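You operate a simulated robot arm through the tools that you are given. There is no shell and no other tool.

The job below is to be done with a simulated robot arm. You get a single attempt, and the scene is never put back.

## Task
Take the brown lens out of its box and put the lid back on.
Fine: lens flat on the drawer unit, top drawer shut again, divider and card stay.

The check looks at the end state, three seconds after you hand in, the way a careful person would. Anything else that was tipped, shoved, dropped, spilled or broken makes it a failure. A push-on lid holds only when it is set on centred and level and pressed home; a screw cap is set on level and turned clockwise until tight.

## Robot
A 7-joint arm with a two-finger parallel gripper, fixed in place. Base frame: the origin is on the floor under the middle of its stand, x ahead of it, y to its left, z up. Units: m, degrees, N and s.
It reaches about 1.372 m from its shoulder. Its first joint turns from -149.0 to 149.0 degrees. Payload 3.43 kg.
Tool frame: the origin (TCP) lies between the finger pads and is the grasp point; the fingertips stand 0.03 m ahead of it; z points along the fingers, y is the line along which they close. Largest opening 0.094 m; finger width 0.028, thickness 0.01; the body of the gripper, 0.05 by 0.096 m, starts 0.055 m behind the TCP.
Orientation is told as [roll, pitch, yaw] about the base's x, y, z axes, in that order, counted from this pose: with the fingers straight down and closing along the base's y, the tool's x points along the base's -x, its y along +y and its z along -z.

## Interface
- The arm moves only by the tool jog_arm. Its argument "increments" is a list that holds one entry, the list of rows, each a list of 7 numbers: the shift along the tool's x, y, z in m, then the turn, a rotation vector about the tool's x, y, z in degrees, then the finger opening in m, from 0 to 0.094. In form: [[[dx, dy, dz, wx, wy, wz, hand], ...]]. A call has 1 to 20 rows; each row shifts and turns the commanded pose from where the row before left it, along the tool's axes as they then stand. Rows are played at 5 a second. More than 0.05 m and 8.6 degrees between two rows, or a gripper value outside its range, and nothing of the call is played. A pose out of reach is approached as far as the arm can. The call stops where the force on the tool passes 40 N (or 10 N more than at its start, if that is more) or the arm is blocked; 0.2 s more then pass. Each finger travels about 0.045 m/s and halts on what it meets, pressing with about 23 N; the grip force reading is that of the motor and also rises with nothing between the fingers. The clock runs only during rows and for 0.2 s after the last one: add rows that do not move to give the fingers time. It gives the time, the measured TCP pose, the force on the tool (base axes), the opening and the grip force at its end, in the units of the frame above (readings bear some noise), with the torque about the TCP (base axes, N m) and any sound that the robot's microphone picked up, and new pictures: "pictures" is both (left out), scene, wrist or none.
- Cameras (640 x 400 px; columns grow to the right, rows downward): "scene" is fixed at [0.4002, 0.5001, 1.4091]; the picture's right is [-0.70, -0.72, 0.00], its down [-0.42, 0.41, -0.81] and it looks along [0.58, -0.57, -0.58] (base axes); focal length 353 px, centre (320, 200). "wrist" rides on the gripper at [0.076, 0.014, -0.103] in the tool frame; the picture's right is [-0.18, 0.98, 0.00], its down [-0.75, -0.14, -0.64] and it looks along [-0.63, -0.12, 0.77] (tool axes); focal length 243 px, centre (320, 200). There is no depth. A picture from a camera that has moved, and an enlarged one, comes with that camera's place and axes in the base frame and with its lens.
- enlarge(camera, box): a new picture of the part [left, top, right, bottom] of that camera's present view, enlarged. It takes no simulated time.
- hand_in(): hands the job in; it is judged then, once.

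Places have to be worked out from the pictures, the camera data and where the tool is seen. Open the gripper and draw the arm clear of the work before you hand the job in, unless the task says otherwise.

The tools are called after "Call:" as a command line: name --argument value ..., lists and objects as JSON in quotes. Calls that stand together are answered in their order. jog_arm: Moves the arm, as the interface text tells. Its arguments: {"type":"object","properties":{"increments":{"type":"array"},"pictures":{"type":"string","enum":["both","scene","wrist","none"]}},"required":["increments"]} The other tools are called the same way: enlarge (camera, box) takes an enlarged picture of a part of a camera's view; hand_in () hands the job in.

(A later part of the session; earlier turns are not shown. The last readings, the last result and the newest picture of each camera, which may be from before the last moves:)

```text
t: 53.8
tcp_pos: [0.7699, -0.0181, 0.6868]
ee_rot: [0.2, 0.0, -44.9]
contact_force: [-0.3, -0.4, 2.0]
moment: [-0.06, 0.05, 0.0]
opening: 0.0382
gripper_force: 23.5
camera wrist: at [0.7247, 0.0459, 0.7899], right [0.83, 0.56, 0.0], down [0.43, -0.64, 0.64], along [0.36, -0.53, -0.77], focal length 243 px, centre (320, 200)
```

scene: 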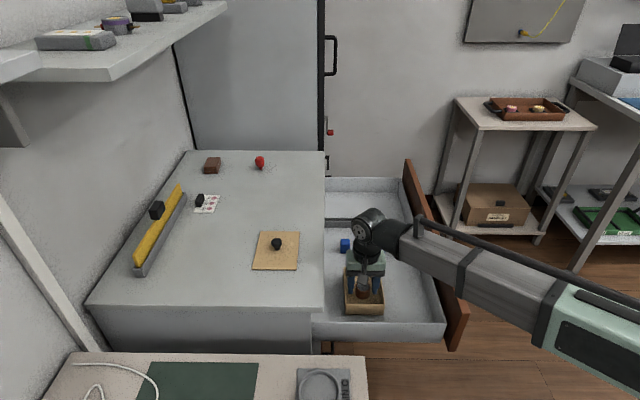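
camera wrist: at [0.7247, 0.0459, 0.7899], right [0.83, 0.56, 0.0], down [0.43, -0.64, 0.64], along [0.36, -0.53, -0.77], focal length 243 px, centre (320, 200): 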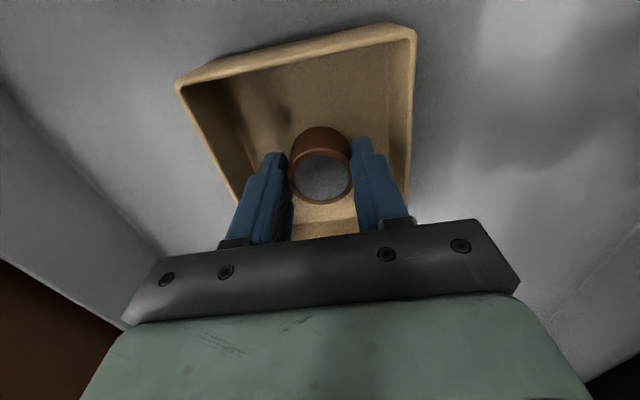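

The lens is gripped (opening 0.038, 23.5 N). I lift it slowly straight out of the box.

Call:
jog_arm --increments '[[[0, 0, -0.003, 0, 0, 0, 0.03], [0, 0, -0.006, 0, 0, 0, 0.03], [0, 0, -0.01, 0, 0, 0, 0.03], [0, 0, -0.02, 0, 0, 0, 0.03], [0, 0, -0.03, 0, 0, 0, 0.03], [0, 0, -0.035, 0, 0, 0, 0.03], [0, 0, -0.035, 0, 0, 0, 0.03], [0, 0, -0.035, 0, 0, 0, 0.03], [0, 0, -0.03, 0, 0, 0, 0.03], [0, 0, -0.02, 0, 0, 0, 0.03], [0, 0, -0.012, 0, 0, 0, 0.03], [0, 0, 0, 0, 0, 0, 0.03]]]'

Call:
enlarge --camera "scene" --box '[325, 190, 415, 320]'

```text
t: 56.4
tcp_pos: [0.7676, -0.0189, 0.9235]
ee_rot: [0.2, 0.0, -45.0]
contact_force: [-0.5, 0.8, 0.0]
moment: [-0.01, 0.01, -0.01]
opening: 0.038
gripper_force: 23.2
camera wrist: at [0.7227, 0.0434, 1.0269], right [0.83, 0.56, 0.0], down [0.43, -0.64, 0.64], along [0.36, -0.53, -0.77], focal length 243 px, centre (320, 200)
```

scene: 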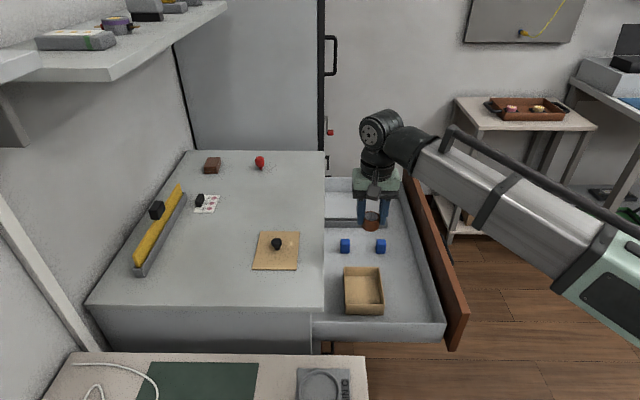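
wrist: 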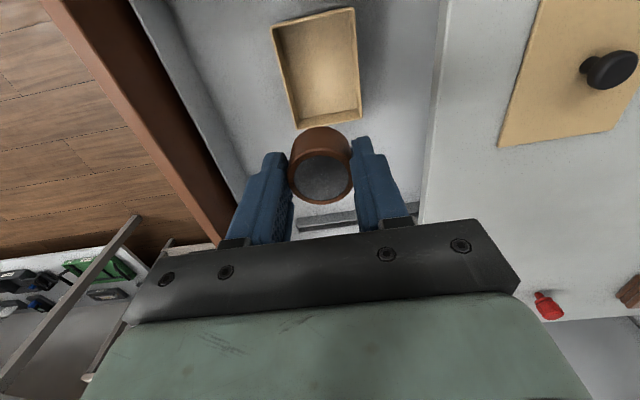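

```text
3.08 times, centred on (370, 255) of scene
camera zoom: at [0.4002, 0.5001, 1.4091], right [-0.7, -0.72, 0.0], down [-0.42, 0.41, -0.81], along [0.58, -0.57, -0.58], focal length 1088 px, centre (166, 31)
```

zoom: 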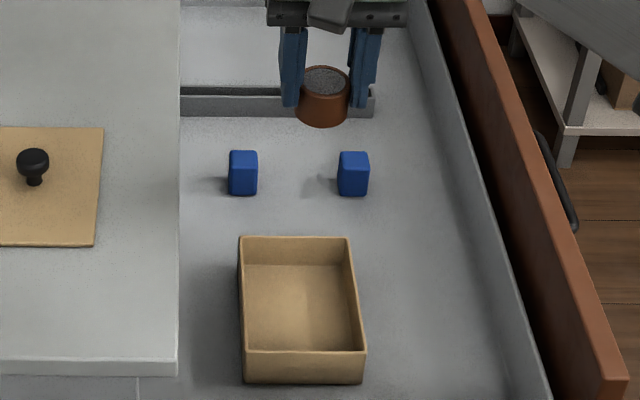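

The lens is out and level, the box undisturbed. I carry it to a free spot on the unit top at about u≈0.74, w≈0.76.

Call:
jog_arm --increments '[[[-0.01, 0.01, 0, 0, 0, 0, 0.03], [-0.02, 0.02, 0, 0, 0, 0, 0.03], [-0.025, 0.025, 0, 0, 0, 0, 0.03], [-0.025, 0.03, 0, 0, 0, 0, 0.03], [-0.025, 0.03, 0, 0, 0, 0, 0.03], [-0.025, 0.03, 0, 0, 0, 0, 0.03], [-0.025, 0.025, 0, 0, 0, 0, 0.03], [-0.02, 0.02, 0, 0, 0, 0, 0.03], [-0.015, 0.012, 0, 0, 0, 0, 0.03], [-0.01, 0.008, 0, 0, 0, 0, 0.03], [0, 0, 0, 0, 0, 0, 0.03]]]'

```text
t: 58.8
tcp_pos: [1.0584, -0.011, 0.9204]
ee_rot: [0.2, 0.1, -45.0]
contact_force: [0.1, 0.5, 0.2]
moment: [-0.01, 0.03, 0.0]
opening: 0.0383
gripper_force: 23.5
camera wrist: at [1.0132, 0.0524, 1.0233], right [0.83, 0.56, 0.0], down [0.43, -0.64, 0.64], along [0.36, -0.53, -0.77], focal length 243 px, centre (320, 200)
```

scene: 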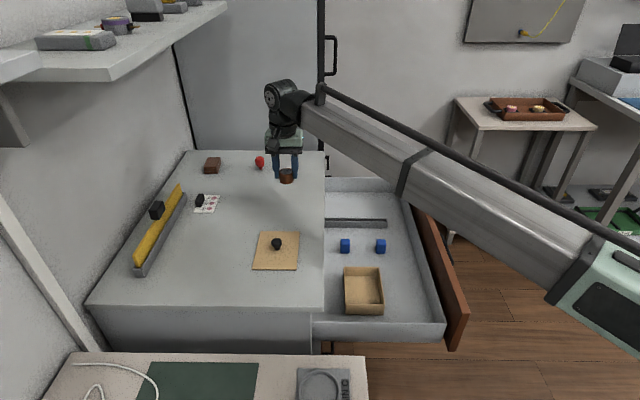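
wrist: 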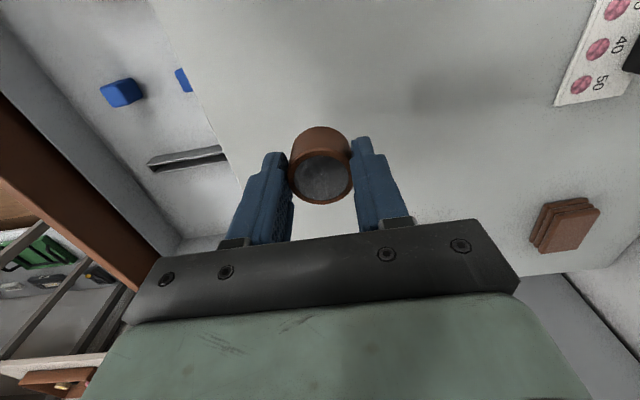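

TCP at u≈0.741, w≈0.756, well clear of the card, red knob and lid. I lower by 0.070 m, just above the surface.

Call:
jog_arm --increments '[[[0, 0, 0.012, 0, 0, 0, 0.03], [0, 0, 0.02, 0, 0, 0, 0.03], [0, 0, 0.02, 0, 0, 0, 0.03], [0, 0, 0.01, 0, 0, 0, 0.03], [0, 0, 0.006, 0, 0, 0, 0.03], [0, 0, 0.003, 0, 0, 0, 0.03], [0, 0, 0, 0, 0, 0, 0.03]]]' --pictures "wrist"

Call:
enlarge --camera "scene" --box '[255, 150, 325, 210]'

```text
t: 60.4
tcp_pos: [1.0584, -0.012, 0.852]
ee_rot: [0.2, 0.1, -45.0]
contact_force: [0.5, -0.5, -0.3]
moment: [-0.02, 0.03, -0.01]
opening: 0.0383
gripper_force: 23.4
camera wrist: at [1.0127, 0.0508, 0.9542], right [0.83, 0.56, 0.0], down [0.43, -0.64, 0.64], along [0.36, -0.53, -0.77], focal length 243 px, centre (320, 200)
```

wrist: 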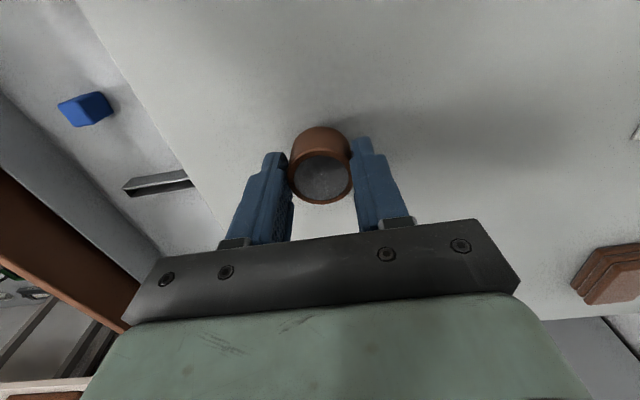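

```text
6.67 times, centred on (290, 180) of scene
camera zoom: at [0.4002, 0.5001, 1.4091], right [-0.7, -0.72, 0.0], down [-0.42, 0.41, -0.81], along [0.58, -0.57, -0.58], focal length 2356 px, centre (520, 333)
```

zoom: 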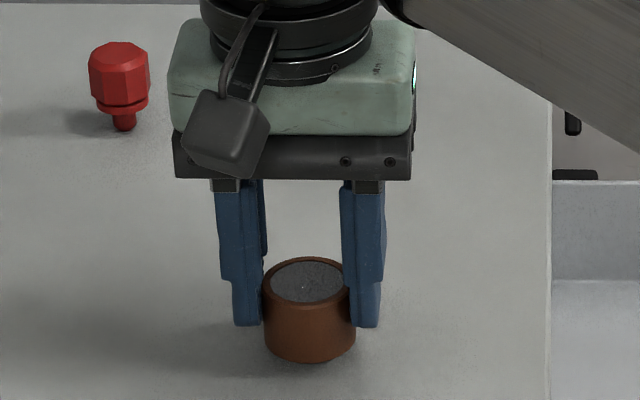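

Lens nearly down. I lower in 1.5 mm steps and watch for the contact force.

Call:
jog_arm --increments '[[[0, 0, 0.0015, 0, 0, 0, 0.03], [0, 0, 0.0015, 0, 0, 0, 0.03], [0, 0, 0.0015, 0, 0, 0, 0.03], [0, 0, 0, 0, 0, 0, 0.03]]]' --pictures "none"

Call:
enlarge --camera "scene" --box '[255, 150, 325, 210]'

```text
t: 61.4
tcp_pos: [1.0568, -0.0113, 0.8452]
ee_rot: [0.2, 0.1, -45.0]
contact_force: [-0.2, -0.4, 0.2]
moment: [0.0, 0.01, -0.02]
opening: 0.0381
gripper_force: 22.9
```

```text
6.67 times, centred on (290, 180) of scene
camera zoom: at [0.4002, 0.5001, 1.4091], right [-0.7, -0.72, 0.0], down [-0.42, 0.41, -0.81], along [0.58, -0.57, -0.58], focal length 2356 px, centre (520, 333)
```

zoom: 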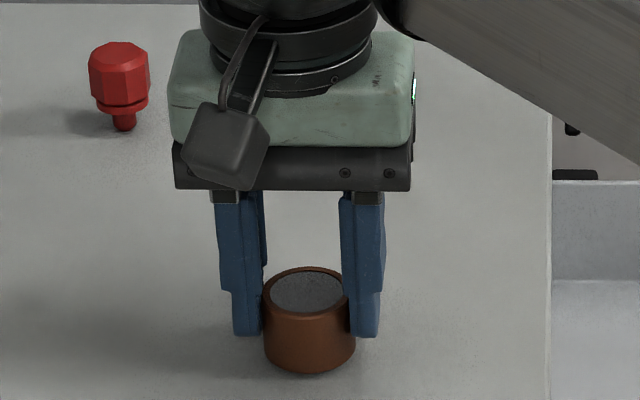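

Call:
jog_arm --increments '[[[0, 0, 0.001, 0, 0, 0, 0.03], [0, 0, 0.001, 0, 0, 0, 0.03], [0, 0, 0.001, 0, 0, 0, 0.03], [0, 0, 0, 0, 0, 0, 0.03]]]' --pictures "none"

Call:
enlarge --camera "scene" --box '[255, 150, 325, 210]'

```text
t: 62.4
tcp_pos: [1.0587, -0.0116, 0.8422]
ee_rot: [0.3, 0.2, -45.0]
contact_force: [0.7, -0.2, 0.6]
moment: [-0.05, 0.04, -0.03]
opening: 0.0384
gripper_force: 22.4
```

```text
6.67 times, centred on (290, 180) of scene
camera zoom: at [0.4002, 0.5001, 1.4091], right [-0.7, -0.72, 0.0], down [-0.42, 0.41, -0.81], along [0.58, -0.57, -0.58], focal length 2356 px, centre (520, 333)
```

zoom: 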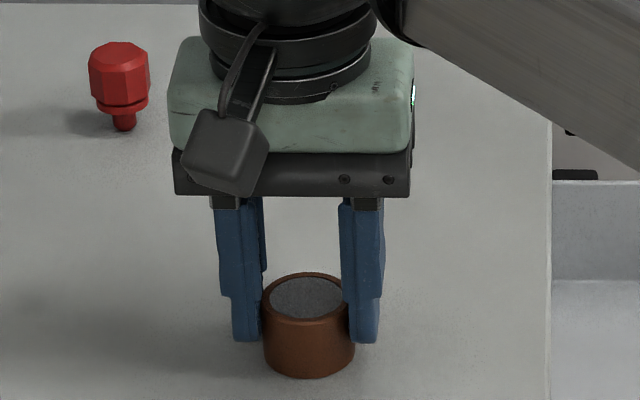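

Nearly touching; two more 1 mm steps.

Call:
jog_arm --increments '[[[0, 0, 0.001, 0, 0, 0, 0.03], [0, 0, 0.001, 0, 0, 0, 0.03], [0, 0, 0, 0, 0, 0, 0.03]]]' --pictures "none"

Call:
enlarge --camera "scene" --box '[255, 150, 325, 210]'

```text
t: 63.2
tcp_pos: [1.0578, -0.0119, 0.8422]
ee_rot: [0.2, 0.1, -45.1]
contact_force: [1.6, 0.5, 14.4]
moment: [-0.07, -0.04, 0.0]
opening: 0.0384
gripper_force: 22.6
```

```text
6.67 times, centred on (290, 180) of scene
camera zoom: at [0.4002, 0.5001, 1.4091], right [-0.7, -0.72, 0.0], down [-0.42, 0.41, -0.81], along [0.58, -0.57, -0.58], focal length 2356 px, centre (520, 333)
```

zoom: 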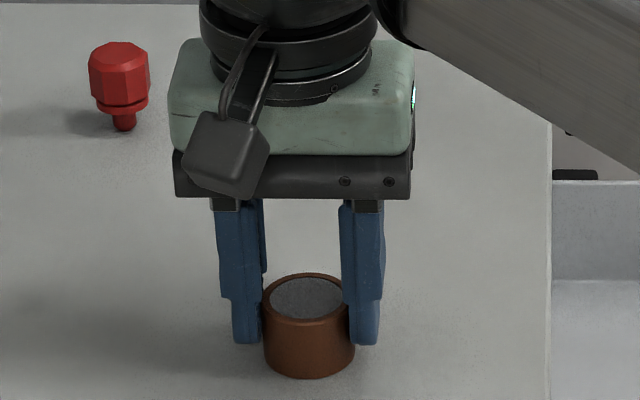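

Contact at 14 N, the lens is seated on the surface. I back off 1 mm and open the fingers.

Call:
jog_arm --increments '[[[0, 0, -0.001, 0, 0, 0, 0.03], [0, 0, 0, 0, 0, 0, 0.04], [0, 0, 0, 0, 0, 0, 0.048], [0, 0, 0, 0, 0, 0, 0.056], [0, 0, 0, 0, 0, 0, 0.056], [0, 0, 0, 0, 0, 0, 0.056]]]' --pictures "wrist"

Call:
enlarge --camera "scene" --box '[255, 150, 325, 210]'

```text
t: 64.6
tcp_pos: [1.0585, -0.0114, 0.8416]
ee_rot: [0.3, 0.1, -44.9]
contact_force: [0.2, -0.4, -0.3]
moment: [0.01, 0.0, -0.02]
opening: 0.0558
gripper_force: 0.1
camera wrist: at [1.0131, 0.0512, 0.9454], right [0.83, 0.56, 0.0], down [0.43, -0.64, 0.64], along [0.36, -0.53, -0.77], focal length 243 px, centre (320, 200)
```

wrist: 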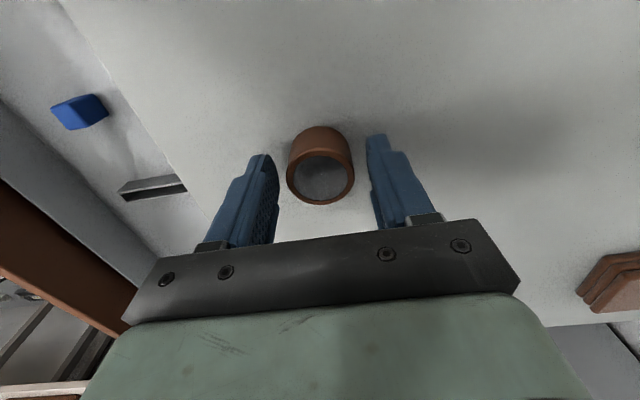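

```text
6.67 times, centred on (290, 180) of scene
camera zoom: at [0.4002, 0.5001, 1.4091], right [-0.7, -0.72, 0.0], down [-0.42, 0.41, -0.81], along [0.58, -0.57, -0.58], focal length 2356 px, centre (520, 333)
```

zoom: 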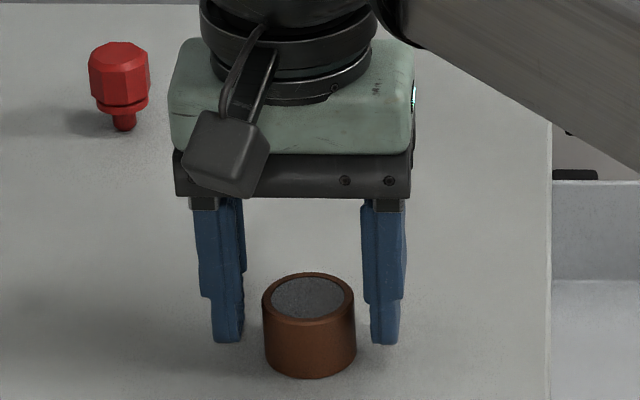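

The lens stands flat and free. I rise 0.12 m, move over the lid (exactly retracing the commanded offsets) and stop above it.

Call:
jog_arm --increments '[[[0, 0, -0.01, 0, 0, 0, 0.056], [0, 0, -0.02, 0, 0, 0, 0.056], [0, 0, -0.03, 0, 0, 0, 0.056], [0, 0, -0.03, 0, 0, 0, 0.056], [0, 0, -0.02, 0, 0, 0, 0.056], [0, 0, -0.01, 0, 0, 0, 0.06], [0.015, 0.001, 0, 0, 0, 0, 0.06], [0.03, 0.002, 0, 0, 0, 0, 0.06], [0.035, 0.002, 0, 0, 0, 0, 0.06], [0.035, 0.002, 0, 0, 0, 0, 0.06], [0.035, 0.002, 0, 0, 0, 0, 0.06], [0.03, 0.001, 0, 0, 0, 0, 0.06], [0.015, 0, 0, 0, 0, 0, 0.06], [0.005, 0, 0, 0, 0, 0, 0.06], [0, 0, 0, 0, 0, 0, 0.06]]]'

Call:
enlarge --camera "scene" --box '[220, 140, 330, 290]'

```text
t: 67.8
tcp_pos: [0.925, 0.136, 0.9616]
ee_rot: [0.2, 0.2, -45.1]
contact_force: [0.5, -0.8, 0.4]
moment: [0.03, 0.0, 0.02]
opening: 0.0603
gripper_force: 0.1
camera wrist: at [0.8796, 0.1979, 1.0662], right [0.83, 0.56, 0.0], down [0.43, -0.64, 0.64], along [0.36, -0.53, -0.77], focal length 243 px, centre (320, 200)
```

scene: 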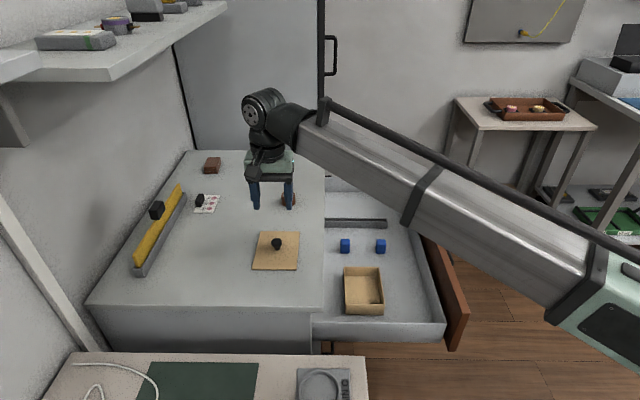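
wrist: 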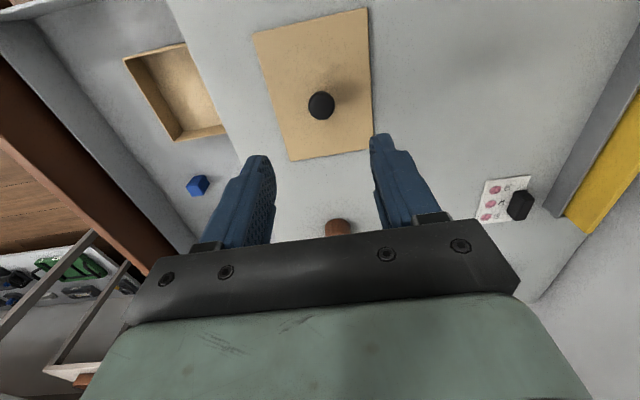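

```text
2.67 times, centred on (275, 215) of scene
camera zoom: at [0.4002, 0.5001, 1.4091], right [-0.7, -0.72, 0.0], down [-0.42, 0.41, -0.81], along [0.58, -0.57, -0.58], focal length 942 px, centre (440, 160)
```

zoom: 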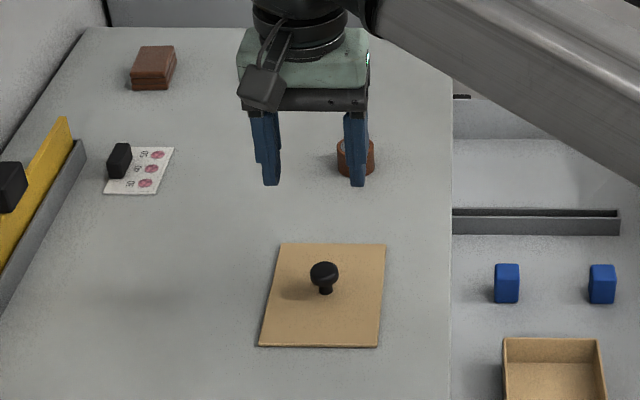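

I'm directly above the lid. I descend the exact 0.1205 m to the release height.

Call:
jog_arm --increments '[[[0, 0, 0.015, 0, 0, 0, 0.06], [0, 0, 0.03, 0, 0, 0, 0.06], [0, 0, 0.03, 0, 0, 0, 0.06], [0, 0, 0.02, 0, 0, 0, 0.06], [0, 0, 0.012, 0, 0, 0, 0.06], [0, 0, 0.008, 0, 0, 0, 0.06], [0, 0, 0.0055, 0, 0, 0, 0.06], [0, 0, 0, 0, 0, 0, 0.06]]]'

Call:
enlarge --camera "scene" --box '[230, 200, 320, 280]'

Call:
enlarge --camera "wrist" --box '[190, 0, 440, 250]'

```text
t: 69.6
tcp_pos: [0.924, 0.1373, 0.8433]
ee_rot: [0.2, 0.0, -45.0]
contact_force: [1.4, -0.1, 0.5]
moment: [0.03, 0.0, 0.0]
opening: 0.0601
gripper_force: 0.0
camera wrist: at [0.8795, 0.2003, 0.947], right [0.83, 0.56, 0.0], down [0.43, -0.64, 0.64], along [0.36, -0.53, -0.77], focal length 243 px, centre (320, 200)
```

scene: 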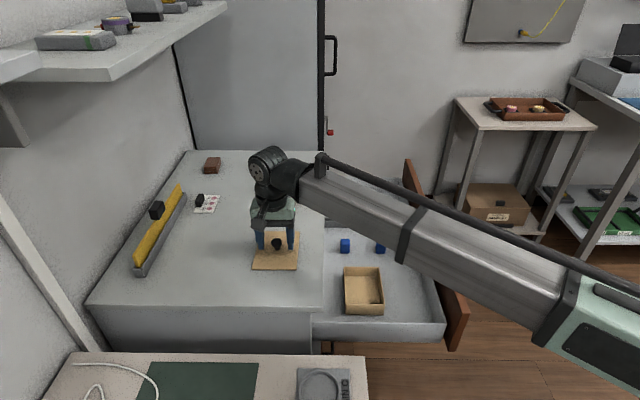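
wrist: 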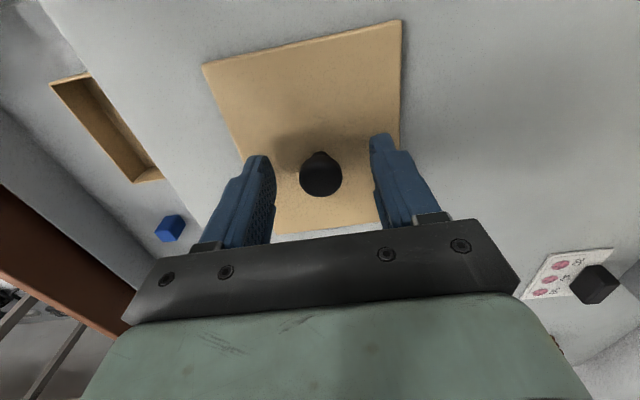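

```text
5.00 times, centred on (275, 240) of scene
camera zoom: at [0.4002, 0.5001, 1.4091], right [-0.7, -0.72, 0.0], down [-0.42, 0.41, -0.81], along [0.58, -0.57, -0.58], focal length 1767 px, centre (545, 0)
```

zoom: 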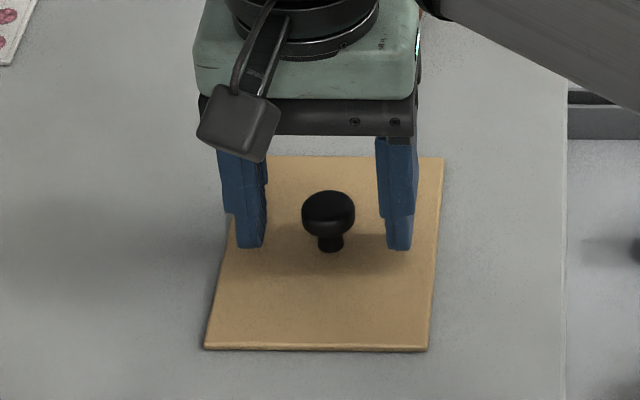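

```text
1.60 times, centred on (315, 125) of wrist
camera zoom: at [0.8795, 0.2003, 0.947], right [0.83, 0.56, 0.0], down [0.43, -0.64, 0.64], along [0.36, -0.53, -0.77], focal length 388 px, centre (328, 320)
```

zoom: 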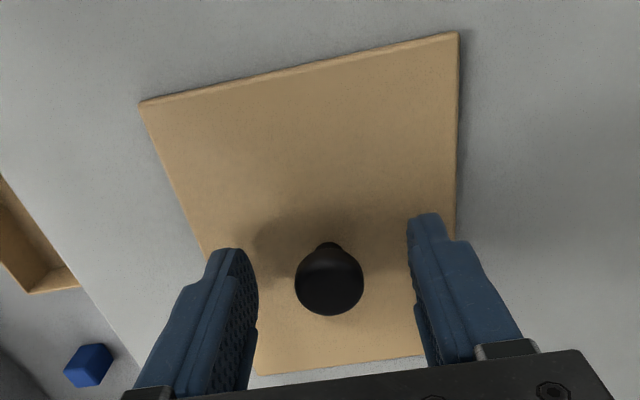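

Everything is as when released. I close on the knob again.

Call:
jog_arm --increments '[[[0, 0, 0, 0, 0, 0, 0.03], [0, 0, 0, 0, 0, 0, 0.015], [0, 0, 0, 0, 0, 0, 0.01], [0, 0, 0, 0, 0, 0, 0.01], [0, 0, 0, 0, 0, 0, 0.01], [0, 0, 0, 0, 0, 0, 0.01]]]' --pictures "wrist"

```text
t: 71.0
tcp_pos: [0.9248, 0.1373, 0.8428]
ee_rot: [0.2, 0.1, -45.0]
contact_force: [0.5, 0.1, 0.5]
moment: [-0.01, -0.03, 0.01]
opening: 0.024
gripper_force: 23.5
camera wrist: at [0.8795, 0.2003, 0.9472], right [0.83, 0.56, 0.0], down [0.43, -0.64, 0.64], along [0.36, -0.53, -0.77], focal length 243 px, centre (320, 200)
```

wrist: 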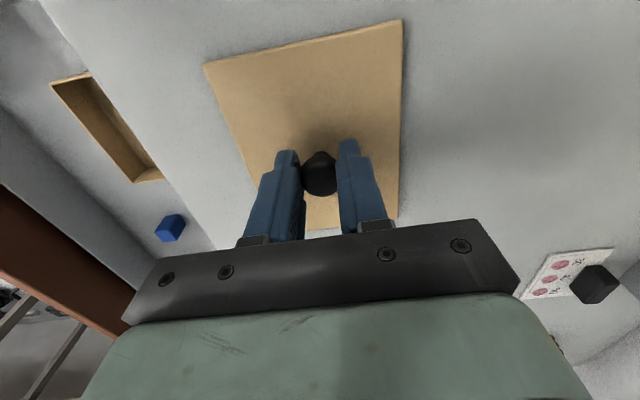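

Knob gripped at the same 0.024. I lift 0.076 m and carry the lid back −0.22 m over the box.

Call:
jog_arm --increments '[[[0, 0, -0.006, 0, 0, 0, 0.01], [0, 0, -0.015, 0, 0, 0, 0.01], [0, 0, -0.025, 0, 0, 0, 0.01], [0, 0, -0.02, 0, 0, 0, 0.01], [0, 0, -0.01, 0, 0, 0, 0.01], [0, -0.01, 0, 0, 0, 0, 0.01], [0, -0.025, 0, 0, 0, 0, 0.01], [0, -0.035, 0, 0, 0, 0, 0.01], [0, -0.035, 0, 0, 0, 0, 0.01], [0, -0.035, 0, 0, 0, 0, 0.01], [0, -0.035, 0, 0, 0, 0, 0.01], [0, -0.025, 0, 0, 0, 0, 0.01], [0, -0.013, 0, 0, 0, 0, 0.01], [0, -0.007, 0, 0, 0, 0, 0.01], [0, 0, 0, 0, 0, 0, 0.01]]]'

Call:
enlarge --camera "scene" --box '[325, 190, 415, 320]'

```text
t: 74.2
tcp_pos: [0.7675, -0.0184, 0.9195]
ee_rot: [0.2, 0.2, -45.1]
contact_force: [0.6, 1.6, -0.6]
moment: [-0.01, 0.0, 0.03]
opening: 0.0237
gripper_force: 23.1
camera wrist: at [0.7225, 0.0444, 1.0217], right [0.83, 0.56, 0.0], down [0.43, -0.64, 0.64], along [0.36, -0.53, -0.77], focal length 243 px, centre (320, 200)
```

scene: 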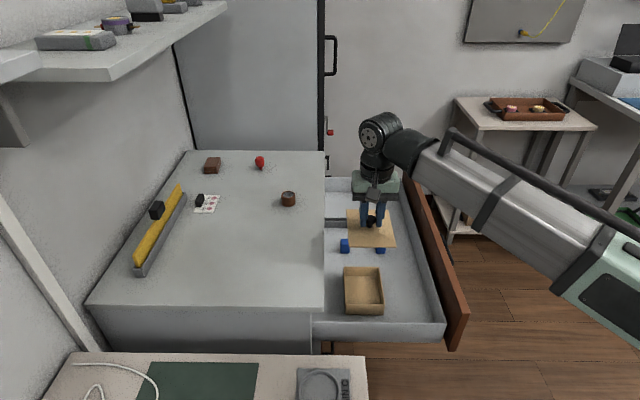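
wrist: 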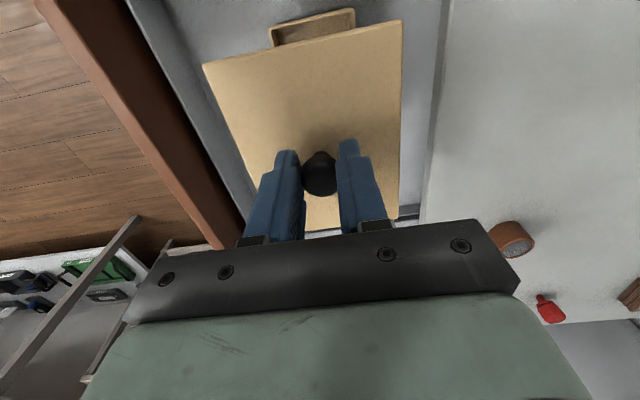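

```text
3.08 times, centred on (370, 255) of scene
camera zoom: at [0.4002, 0.5001, 1.4091], right [-0.7, -0.72, 0.0], down [-0.42, 0.41, -0.81], along [0.58, -0.57, -0.58], focal length 1088 px, centre (166, 31)
```

zoom: 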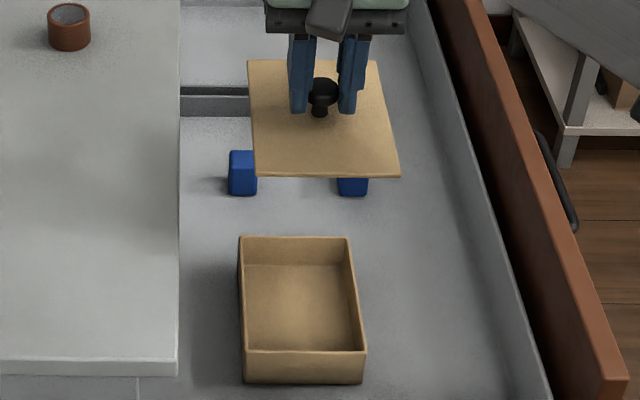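

The lid and box line up in the wrist view just as they did after lifting. I descend 0.17 m to the 24 mm-above-seat height.

Call:
jog_arm --increments '[[[0, 0, 0.015, 0, 0, 0, 0.01], [0, 0, 0.03, 0, 0, 0, 0.01], [0, 0, 0.035, 0, 0, 0, 0.01], [0, 0, 0.035, 0, 0, 0, 0.01], [0, 0, 0.025, 0, 0, 0, 0.01], [0, 0, 0.018, 0, 0, 0, 0.01], [0, 0, 0.008, 0, 0, 0, 0.01], [0, 0, 0.004, 0, 0, 0, 0.01], [0, 0, 0, 0, 0, 0, 0.01]]]'

Call:
enlarge --camera "scene" --box '[325, 230, 405, 330]'

Call:
enlarge --camera "wrist" --box '[180, 0, 430, 240]'

```text
t: 76.2
tcp_pos: [0.7676, -0.0178, 0.7468]
ee_rot: [0.3, 0.1, -45.0]
contact_force: [-0.4, 0.2, -0.2]
moment: [-0.02, 0.01, -0.01]
opening: 0.0241
gripper_force: 22.6
camera wrist: at [0.7225, 0.045, 0.8516], right [0.83, 0.56, 0.0], down [0.43, -0.64, 0.64], along [0.36, -0.53, -0.77], focal length 243 px, centre (320, 200)
```

scene: 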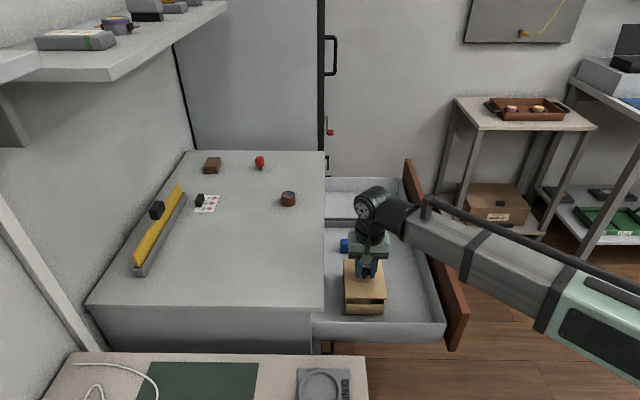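
wrist: 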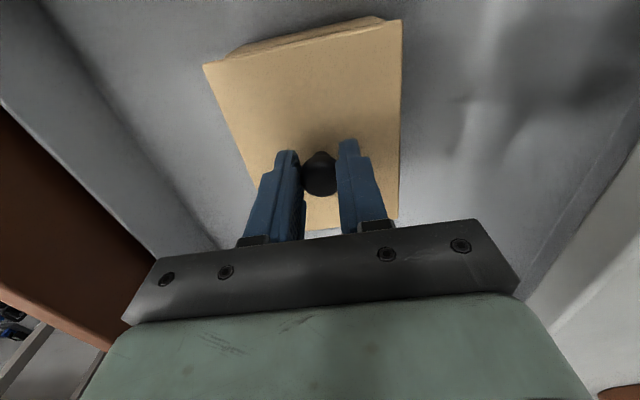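

```text
4.00 times, centred on (365, 280) of scene
camera zoom: at [0.4002, 0.5001, 1.4091], right [-0.7, -0.72, 0.0], down [-0.42, 0.41, -0.81], along [0.58, -0.57, -0.58], focal length 1414 px, centre (140, -120)
```

zoom: 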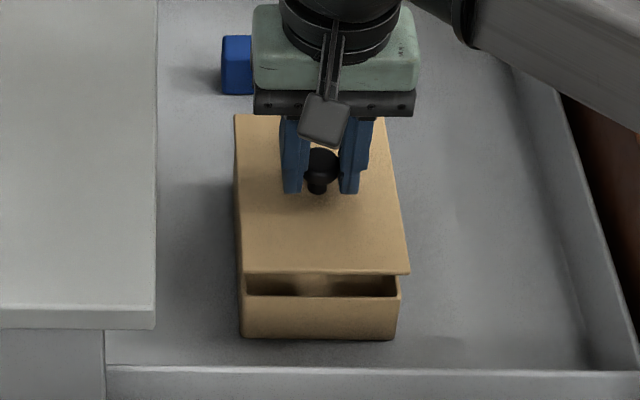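

```text
1.67 times, centred on (305, 120) of wrist
camera zoom: at [0.7225, 0.045, 0.8516], right [0.83, 0.56, 0.0], down [0.43, -0.64, 0.64], along [0.36, -0.53, -0.77], focal length 404 px, centre (345, 333)
```

zoom: 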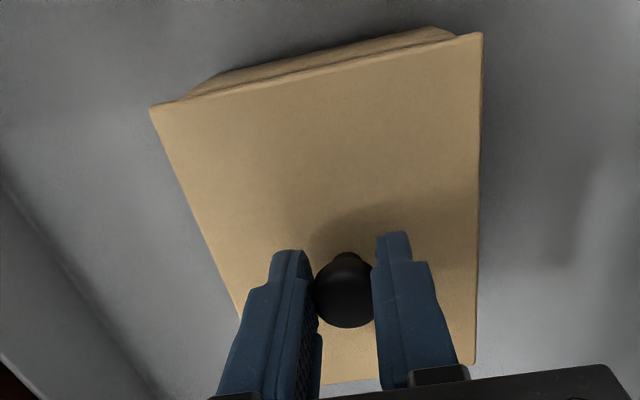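

Measured from the scene view, the lid's centre (u≈0.528) matches the box's (u≈0.529) and w matches within ~1 mm. I lower the last 24 mm slowly and watch the force.

Call:
jog_arm --increments '[[[0, 0, 0.006, 0, 0, 0, 0.01], [0, 0, 0.006, 0, 0, 0, 0.01], [0, 0, 0.004, 0, 0, 0, 0.01], [0, 0, 0.003, 0, 0, 0, 0.01], [0, 0, 0.001, 0, 0, 0, 0.01], [0, 0, 0, 0, 0, 0, 0.01]]]'

Call:
enlarge --camera "scene" --box '[325, 230, 405, 330]'

Call:
enlarge --camera "wrist" --box '[180, 0, 430, 240]'

```text
t: 77.6
tcp_pos: [0.7685, -0.0167, 0.7261]
ee_rot: [0.2, 0.0, -44.9]
contact_force: [0.2, 0.8, -0.1]
moment: [0.0, -0.01, 0.02]
opening: 0.0241
gripper_force: 22.8
camera wrist: at [0.7238, 0.0454, 0.8311], right [0.83, 0.56, 0.0], down [0.43, -0.64, 0.64], along [0.36, -0.53, -0.77], focal length 243 px, centre (320, 200)
```

scene: 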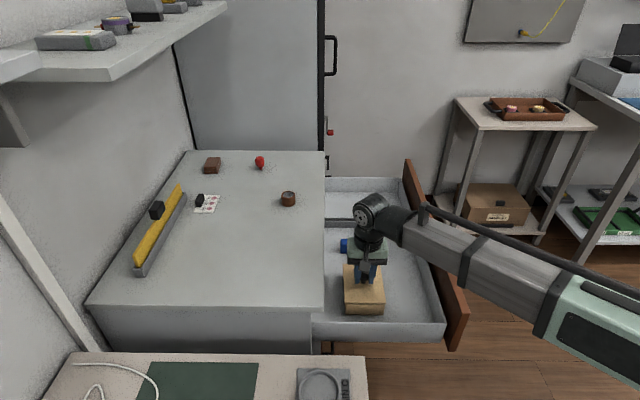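
wrist: 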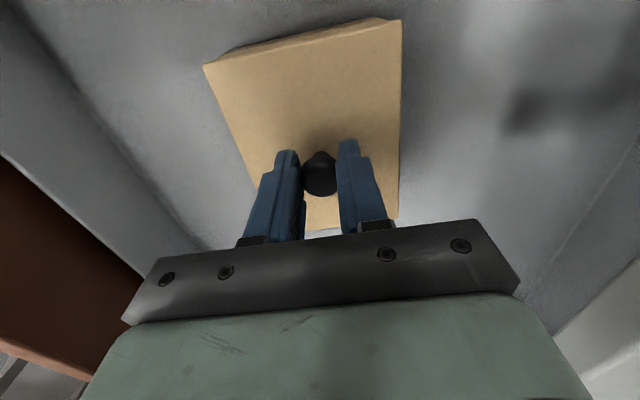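

```text
4.00 times, centred on (365, 280) of scene
camera zoom: at [0.4002, 0.5001, 1.4091], right [-0.7, -0.72, 0.0], down [-0.42, 0.41, -0.81], along [0.58, -0.57, -0.58], focal length 1414 px, centre (140, -120)
```

zoom: 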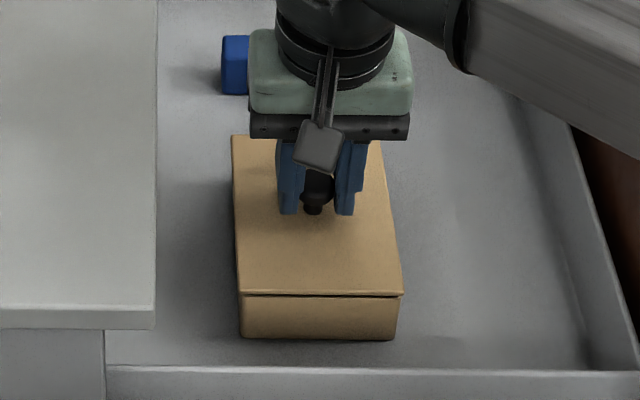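

```text
1.67 times, centred on (305, 120) of wrist
camera zoom: at [0.7238, 0.0454, 0.8311], right [0.83, 0.56, 0.0], down [0.43, -0.64, 0.64], along [0.36, -0.53, -0.77], focal length 404 px, centre (345, 333)
```

zoom: 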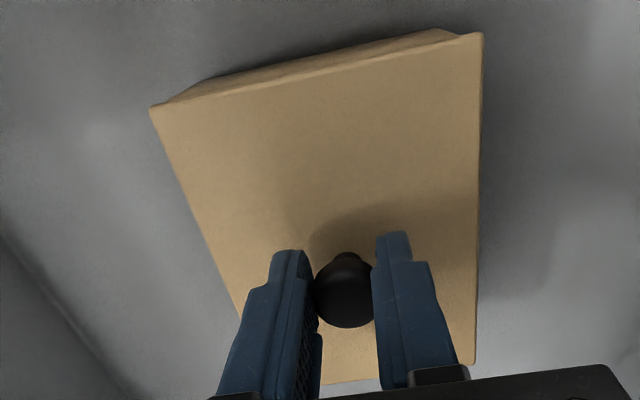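

The lid is ~4 mm above its seat by command. I enlarge strongly to compare lid/box edges with the original closed state.

Call:
enlarge --camera "scene" --box '[335, 255, 395, 325]'

Call:
enlarge --camera "scene" --box '[338, 296, 394, 320]'

```text
5.71 times, centred on (365, 290) of scene
camera zoom: at [0.4002, 0.5001, 1.4091], right [-0.7, -0.72, 0.0], down [-0.42, 0.41, -0.81], along [0.58, -0.57, -0.58], focal length 2020 px, centre (63, -314)
```

zoom: 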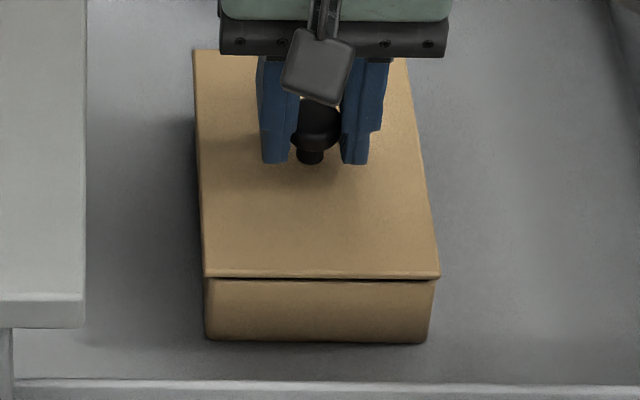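

```text
11.43 times, centred on (366, 308) of scene
camera zoom: at [0.4002, 0.5001, 1.4091], right [-0.7, -0.72, 0.0], down [-0.42, 0.41, -0.81], along [0.58, -0.57, -0.58], focal length 4039 px, centre (-206, -1034)
```

zoom: 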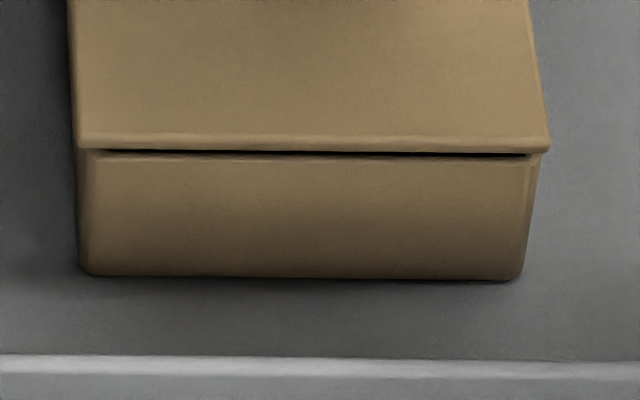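

The lid's edges match the original closed outline within ~1 mm and it's level; only the height gap remains. I lower in 1 mm steps to contact.

Call:
jog_arm --increments '[[[0, 0, 0.001, 0, 0, 0, 0.01], [0, 0, 0.001, 0, 0, 0, 0.01], [0, 0, 0.001, 0, 0, 0, 0.01], [0, 0, 0, 0, 0, 0, 0.01]]]' --pictures "none"

Call:
enlarge --camera "scene" --box '[338, 296, 394, 320]'

```text
t: 78.6
tcp_pos: [0.7685, -0.0178, 0.7244]
ee_rot: [0.2, 0.0, -45.0]
contact_force: [-1.0, -0.2, -1.6]
moment: [-0.03, 0.03, 0.01]
opening: 0.024
gripper_force: 22.8
```

```text
11.43 times, centred on (366, 308) of scene
camera zoom: at [0.4002, 0.5001, 1.4091], right [-0.7, -0.72, 0.0], down [-0.42, 0.41, -0.81], along [0.58, -0.57, -0.58], focal length 4039 px, centre (-206, -1034)
```

zoom: 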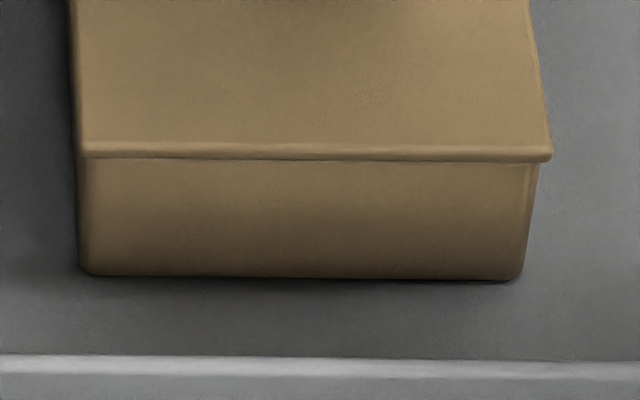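

The gap is closed visually. I press down further in 1 mm steps with the knob still held, listening for the lid to seat.

Call:
jog_arm --increments '[[[0, 0, 0.001, 0, 0, 0, 0.01], [0, 0, 0.001, 0, 0, 0, 0.01], [0, 0, 0, 0, 0, 0, 0.01]]]' --pictures "none"

Call:
enlarge --camera "scene" --box '[338, 296, 394, 320]'

```text
t: 79.4
tcp_pos: [0.7682, -0.0182, 0.7229]
ee_rot: [0.2, 0.1, -45.0]
contact_force: [-0.5, 4.0, 26.5]
moment: [-0.03, -0.1, 0.0]
opening: 0.0242
gripper_force: 22.8
heard: snap
```

```text
11.43 times, centred on (366, 308) of scene
camera zoom: at [0.4002, 0.5001, 1.4091], right [-0.7, -0.72, 0.0], down [-0.42, 0.41, -0.81], along [0.58, -0.57, -0.58], focal length 4039 px, centre (-206, -1034)
```

zoom: 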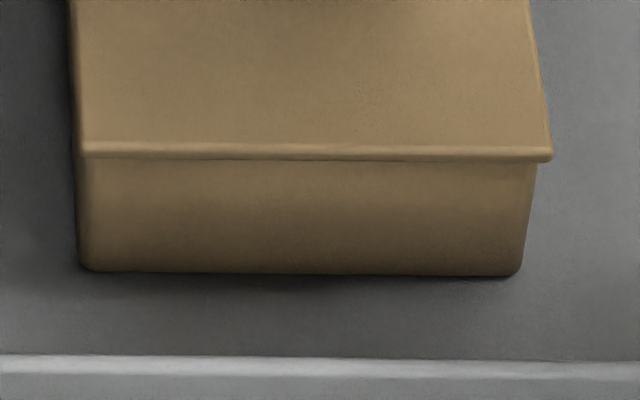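

A "snap" at 26 N: the lid seated. I relax the press by 1 mm and open the fingers, then check.

Call:
jog_arm --increments '[[[0, 0, -0.001, 0, 0, 0, 0.01], [0, 0, 0, 0, 0, 0, 0.03], [0, 0, 0, 0, 0, 0, 0.045], [0, 0, 0, 0, 0, 0, 0.06], [0, 0, 0, 0, 0, 0, 0.06], [0, 0, 0, 0, 0, 0, 0.06]]]'

Call:
enlarge --camera "scene" --box '[338, 296, 394, 320]'

Call:
enlarge --camera "scene" --box '[335, 255, 395, 325]'

```text
t: 80.8
tcp_pos: [0.7697, -0.0187, 0.7238]
ee_rot: [0.2, 0.0, -45.0]
contact_force: [-0.5, 0.1, -0.6]
moment: [0.04, 0.0, -0.01]
opening: 0.06
gripper_force: 0.0
camera wrist: at [0.7236, 0.0447, 0.8272], right [0.83, 0.56, 0.0], down [0.43, -0.64, 0.64], along [0.36, -0.53, -0.77], focal length 243 px, centre (320, 200)
```

scene: 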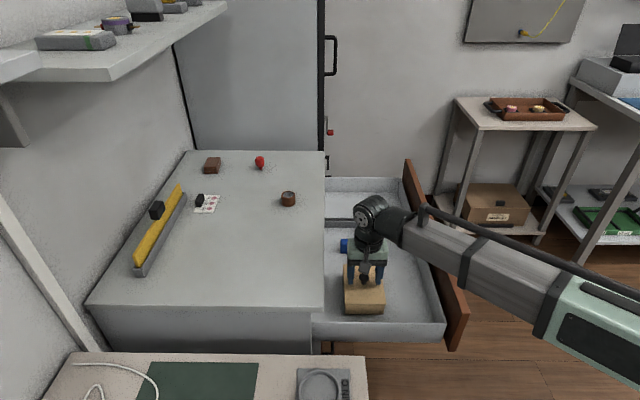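
wrist: 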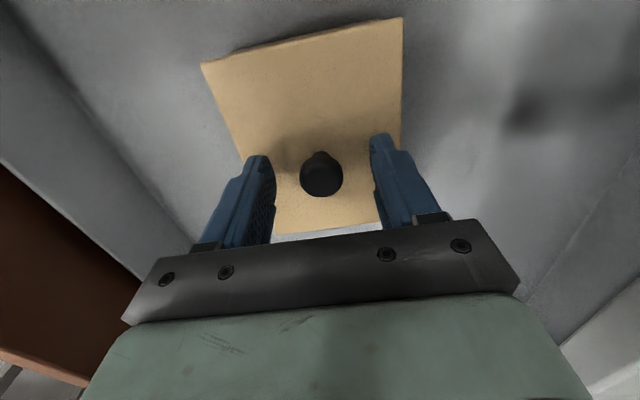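

```text
11.43 times, centred on (366, 308) of scene
camera zoom: at [0.4002, 0.5001, 1.4091], right [-0.7, -0.72, 0.0], down [-0.42, 0.41, -0.81], along [0.58, -0.57, -0.58], focal length 4039 px, centre (-206, -1034)
```

zoom: 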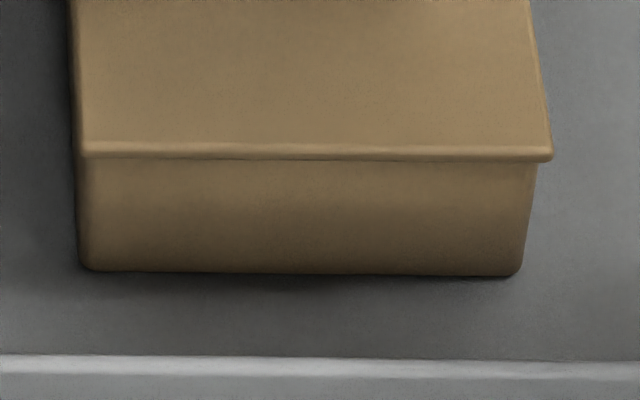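

```text
5.71 times, centred on (365, 290) of scene
camera zoom: at [0.4002, 0.5001, 1.4091], right [-0.7, -0.72, 0.0], down [-0.42, 0.41, -0.81], along [0.58, -0.57, -0.58], focal length 2020 px, centre (63, -314)
```

zoom: 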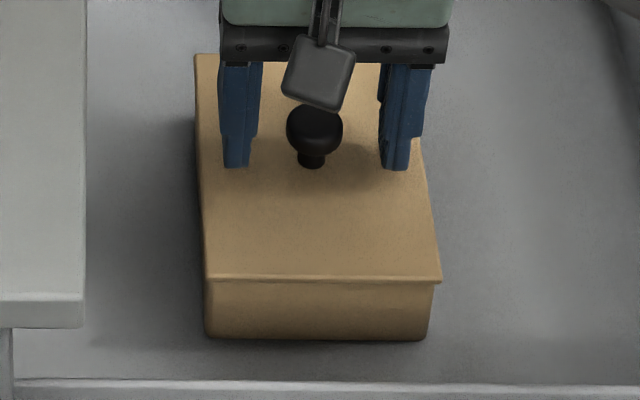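

The lid-to-box outline is identical to the original (lid 1 mm lower than before the snap), level and centred. I rise clear, then move out in front of the drawer to push it shut by its handle.

Call:
jog_arm --increments '[[[0, 0, -0.005, 0, 0, 0, 0.06], [0, 0, -0.015, 0, 0, 0, 0.06], [0, 0, -0.03, 0, 0, 0, 0.06], [0, 0, -0.035, 0, 0, 0, 0.06], [0, 0, -0.035, 0, 0, 0, 0.06], [0, 0, -0.035, 0, 0, 0, 0.06], [0, 0, -0.035, 0, 0, 0, 0.06], [0, 0, -0.02, 0, 0, 0, 0.06], [0, 0, -0.01, 0, 0, 0, 0.06], [0, 0, 0, 0, 0, 0, 0.06]]]'

Call:
enlarge --camera "scene" --box '[335, 255, 395, 325]'

Call:
enlarge --camera "wrist" --box '[240, 0, 400, 150]'

```text
t: 83.0
tcp_pos: [0.7697, -0.0181, 0.9421]
ee_rot: [0.1, 0.1, -45.0]
contact_force: [0.0, 0.2, -0.6]
moment: [0.03, -0.01, 0.0]
opening: 0.0599
gripper_force: 0.1
camera wrist: at [0.7238, 0.0445, 1.0461], right [0.83, 0.56, 0.0], down [0.43, -0.64, 0.64], along [0.36, -0.53, -0.77], focal length 243 px, centre (320, 200)
```

scene: 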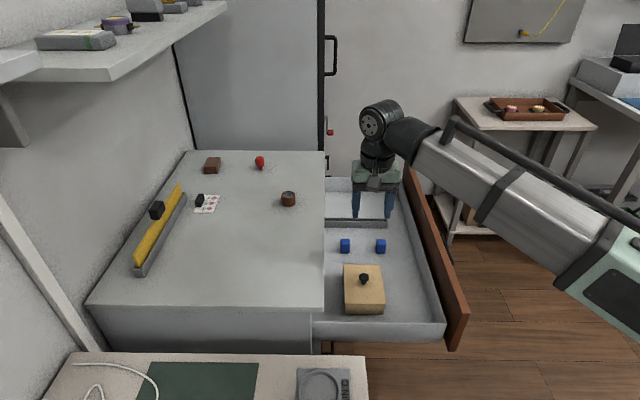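
wrist: 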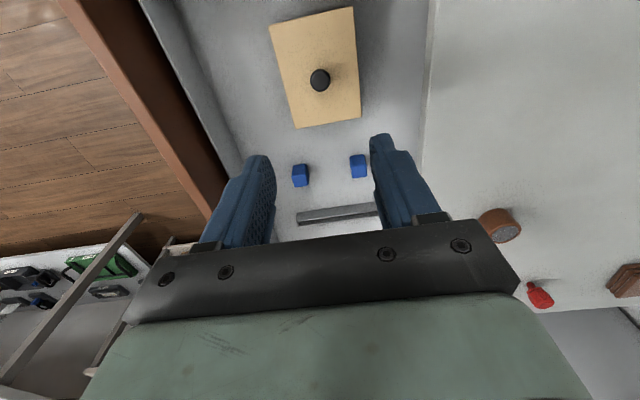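

```text
5.71 times, centred on (365, 290) of scene
camera zoom: at [0.4002, 0.5001, 1.4091], right [-0.7, -0.72, 0.0], down [-0.42, 0.41, -0.81], along [0.58, -0.57, -0.58], focal length 2020 px, centre (63, -314)
```

zoom: 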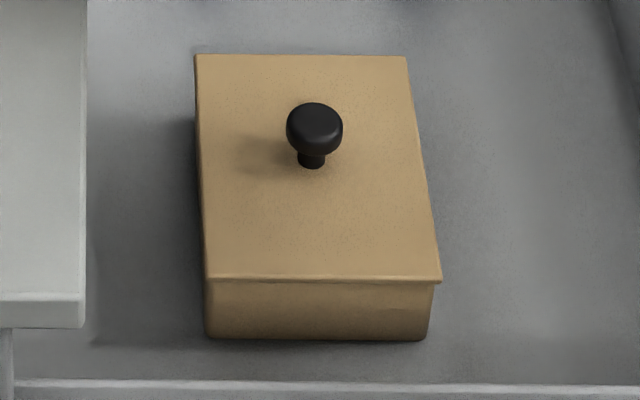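

```text
2.67 times, centred on (320, 75) of wrist
camera zoom: at [0.7238, 0.0445, 1.0461], right [0.83, 0.56, 0.0], down [0.43, -0.64, 0.64], along [0.36, -0.53, -0.77], focal length 647 px, centre (320, 533)
```

zoom: 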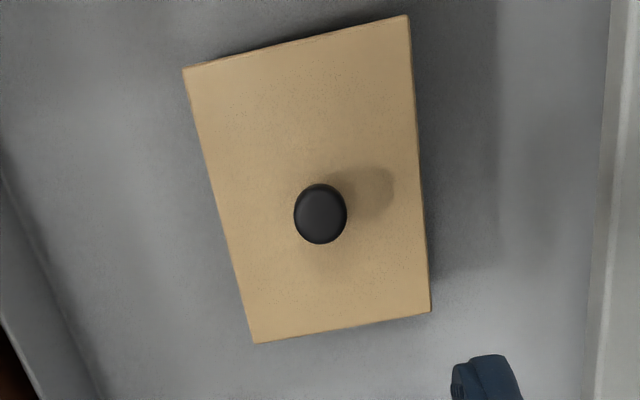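

The box is closed as at the start, and the lens stands on the unit top. I now move out to u≈0.225, w≈0.682, in front of the handle, staying high.

Call:
jog_arm --increments '[[[-0.006, -0.015, 0, 0, 0, 0, 0.04], [-0.013, -0.03, 0, 0, 0, 0, 0.04], [-0.015, -0.036, 0, 0, 0, 0, 0.04], [-0.015, -0.036, 0, 0, 0, 0, 0.04], [-0.015, -0.036, 0, 0, 0, 0, 0.04], [-0.015, -0.036, 0, 0, 0, 0, 0.04], [-0.015, -0.036, 0, 0, 0, 0, 0.04], [-0.015, -0.036, 0, 0, 0, 0, 0.04], [-0.01, -0.028, 0, 0, 0, 0, 0.04], [-0.006, -0.016, 0, 0, 0, 0, 0.04], [0, 0, 0, 0, 0, 0, 0.04]]]'

```text
t: 85.4
tcp_pos: [0.6428, -0.3214, 0.9425]
ee_rot: [0.2, 0.2, -45.0]
contact_force: [-0.6, 1.0, 0.4]
moment: [-0.01, 0.02, 0.02]
opening: 0.0401
gripper_force: 0.1
camera wrist: at [0.5975, -0.2588, 1.0464], right [0.83, 0.56, 0.0], down [0.43, -0.64, 0.64], along [0.36, -0.53, -0.77], focal length 243 px, centre (320, 200)
```

scene: 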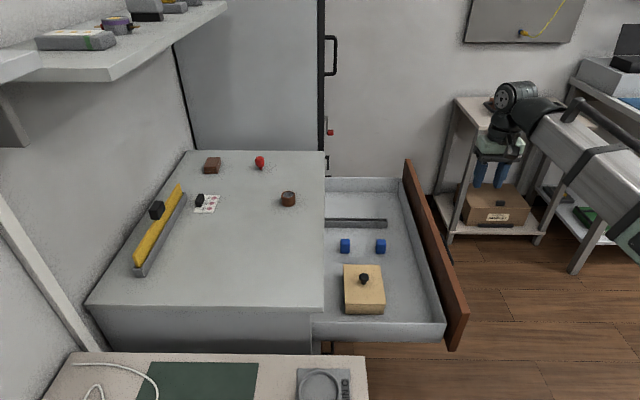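
wrist: 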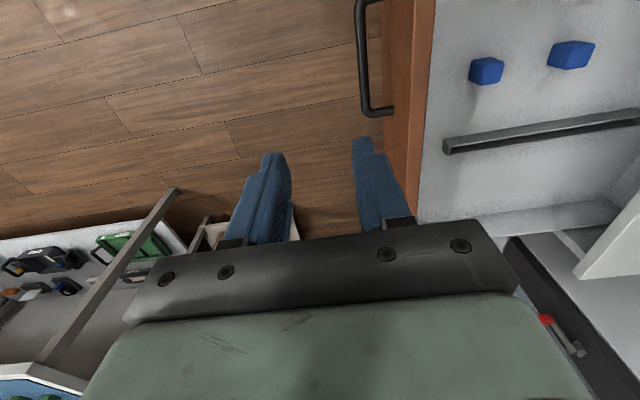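

Bar outer edge measured at u≈0.275; my front finger's outer side is at ≈0.259, so a clear descent. I lower to z≈0.722.

Call:
jog_arm --increments '[[[0, 0, 0.015, 0, 0, 0, 0.04], [0, 0, 0.03, 0, 0, 0, 0.04], [0, 0, 0.035, 0, 0, 0, 0.04], [0, 0, 0.035, 0, 0, 0, 0.04], [0, 0, 0.035, 0, 0, 0, 0.04], [0, 0, 0.03, 0, 0, 0, 0.04], [0, 0, 0.02, 0, 0, 0, 0.04], [0, 0, 0.013, 0, 0, 0, 0.04], [0, 0, 0.0075, 0, 0, 0, 0.04], [0, 0, 0, 0, 0, 0, 0.04]]]'

```text
t: 87.6
tcp_pos: [0.642, -0.323, 0.7211]
ee_rot: [0.3, 0.0, -45.0]
contact_force: [0.3, 0.5, -0.4]
moment: [0.03, 0.01, -0.02]
opening: 0.04
gripper_force: 0.1
camera wrist: at [0.5969, -0.2597, 0.8256], right [0.83, 0.56, 0.0], down [0.43, -0.64, 0.64], along [0.36, -0.53, -0.77], focal length 243 px, centre (320, 200)
```

scene: 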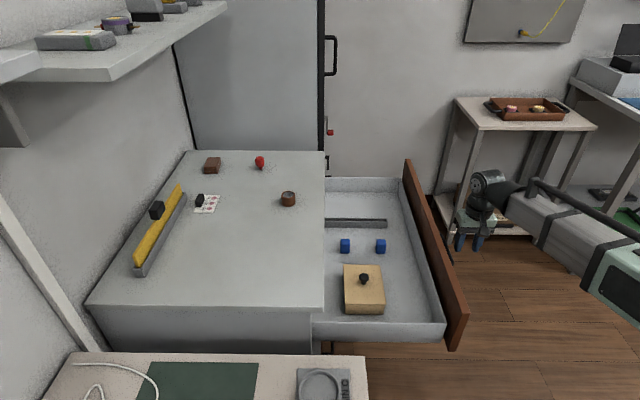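
wrist: 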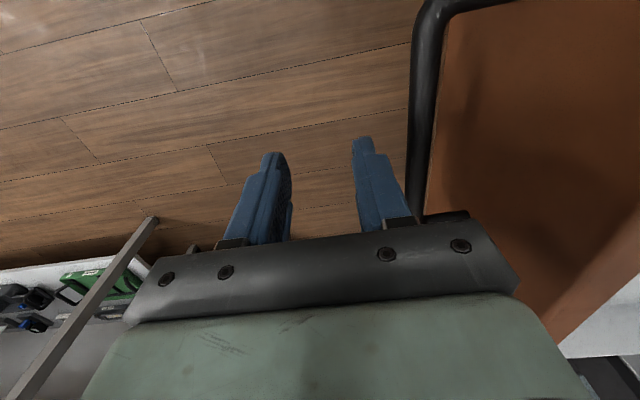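

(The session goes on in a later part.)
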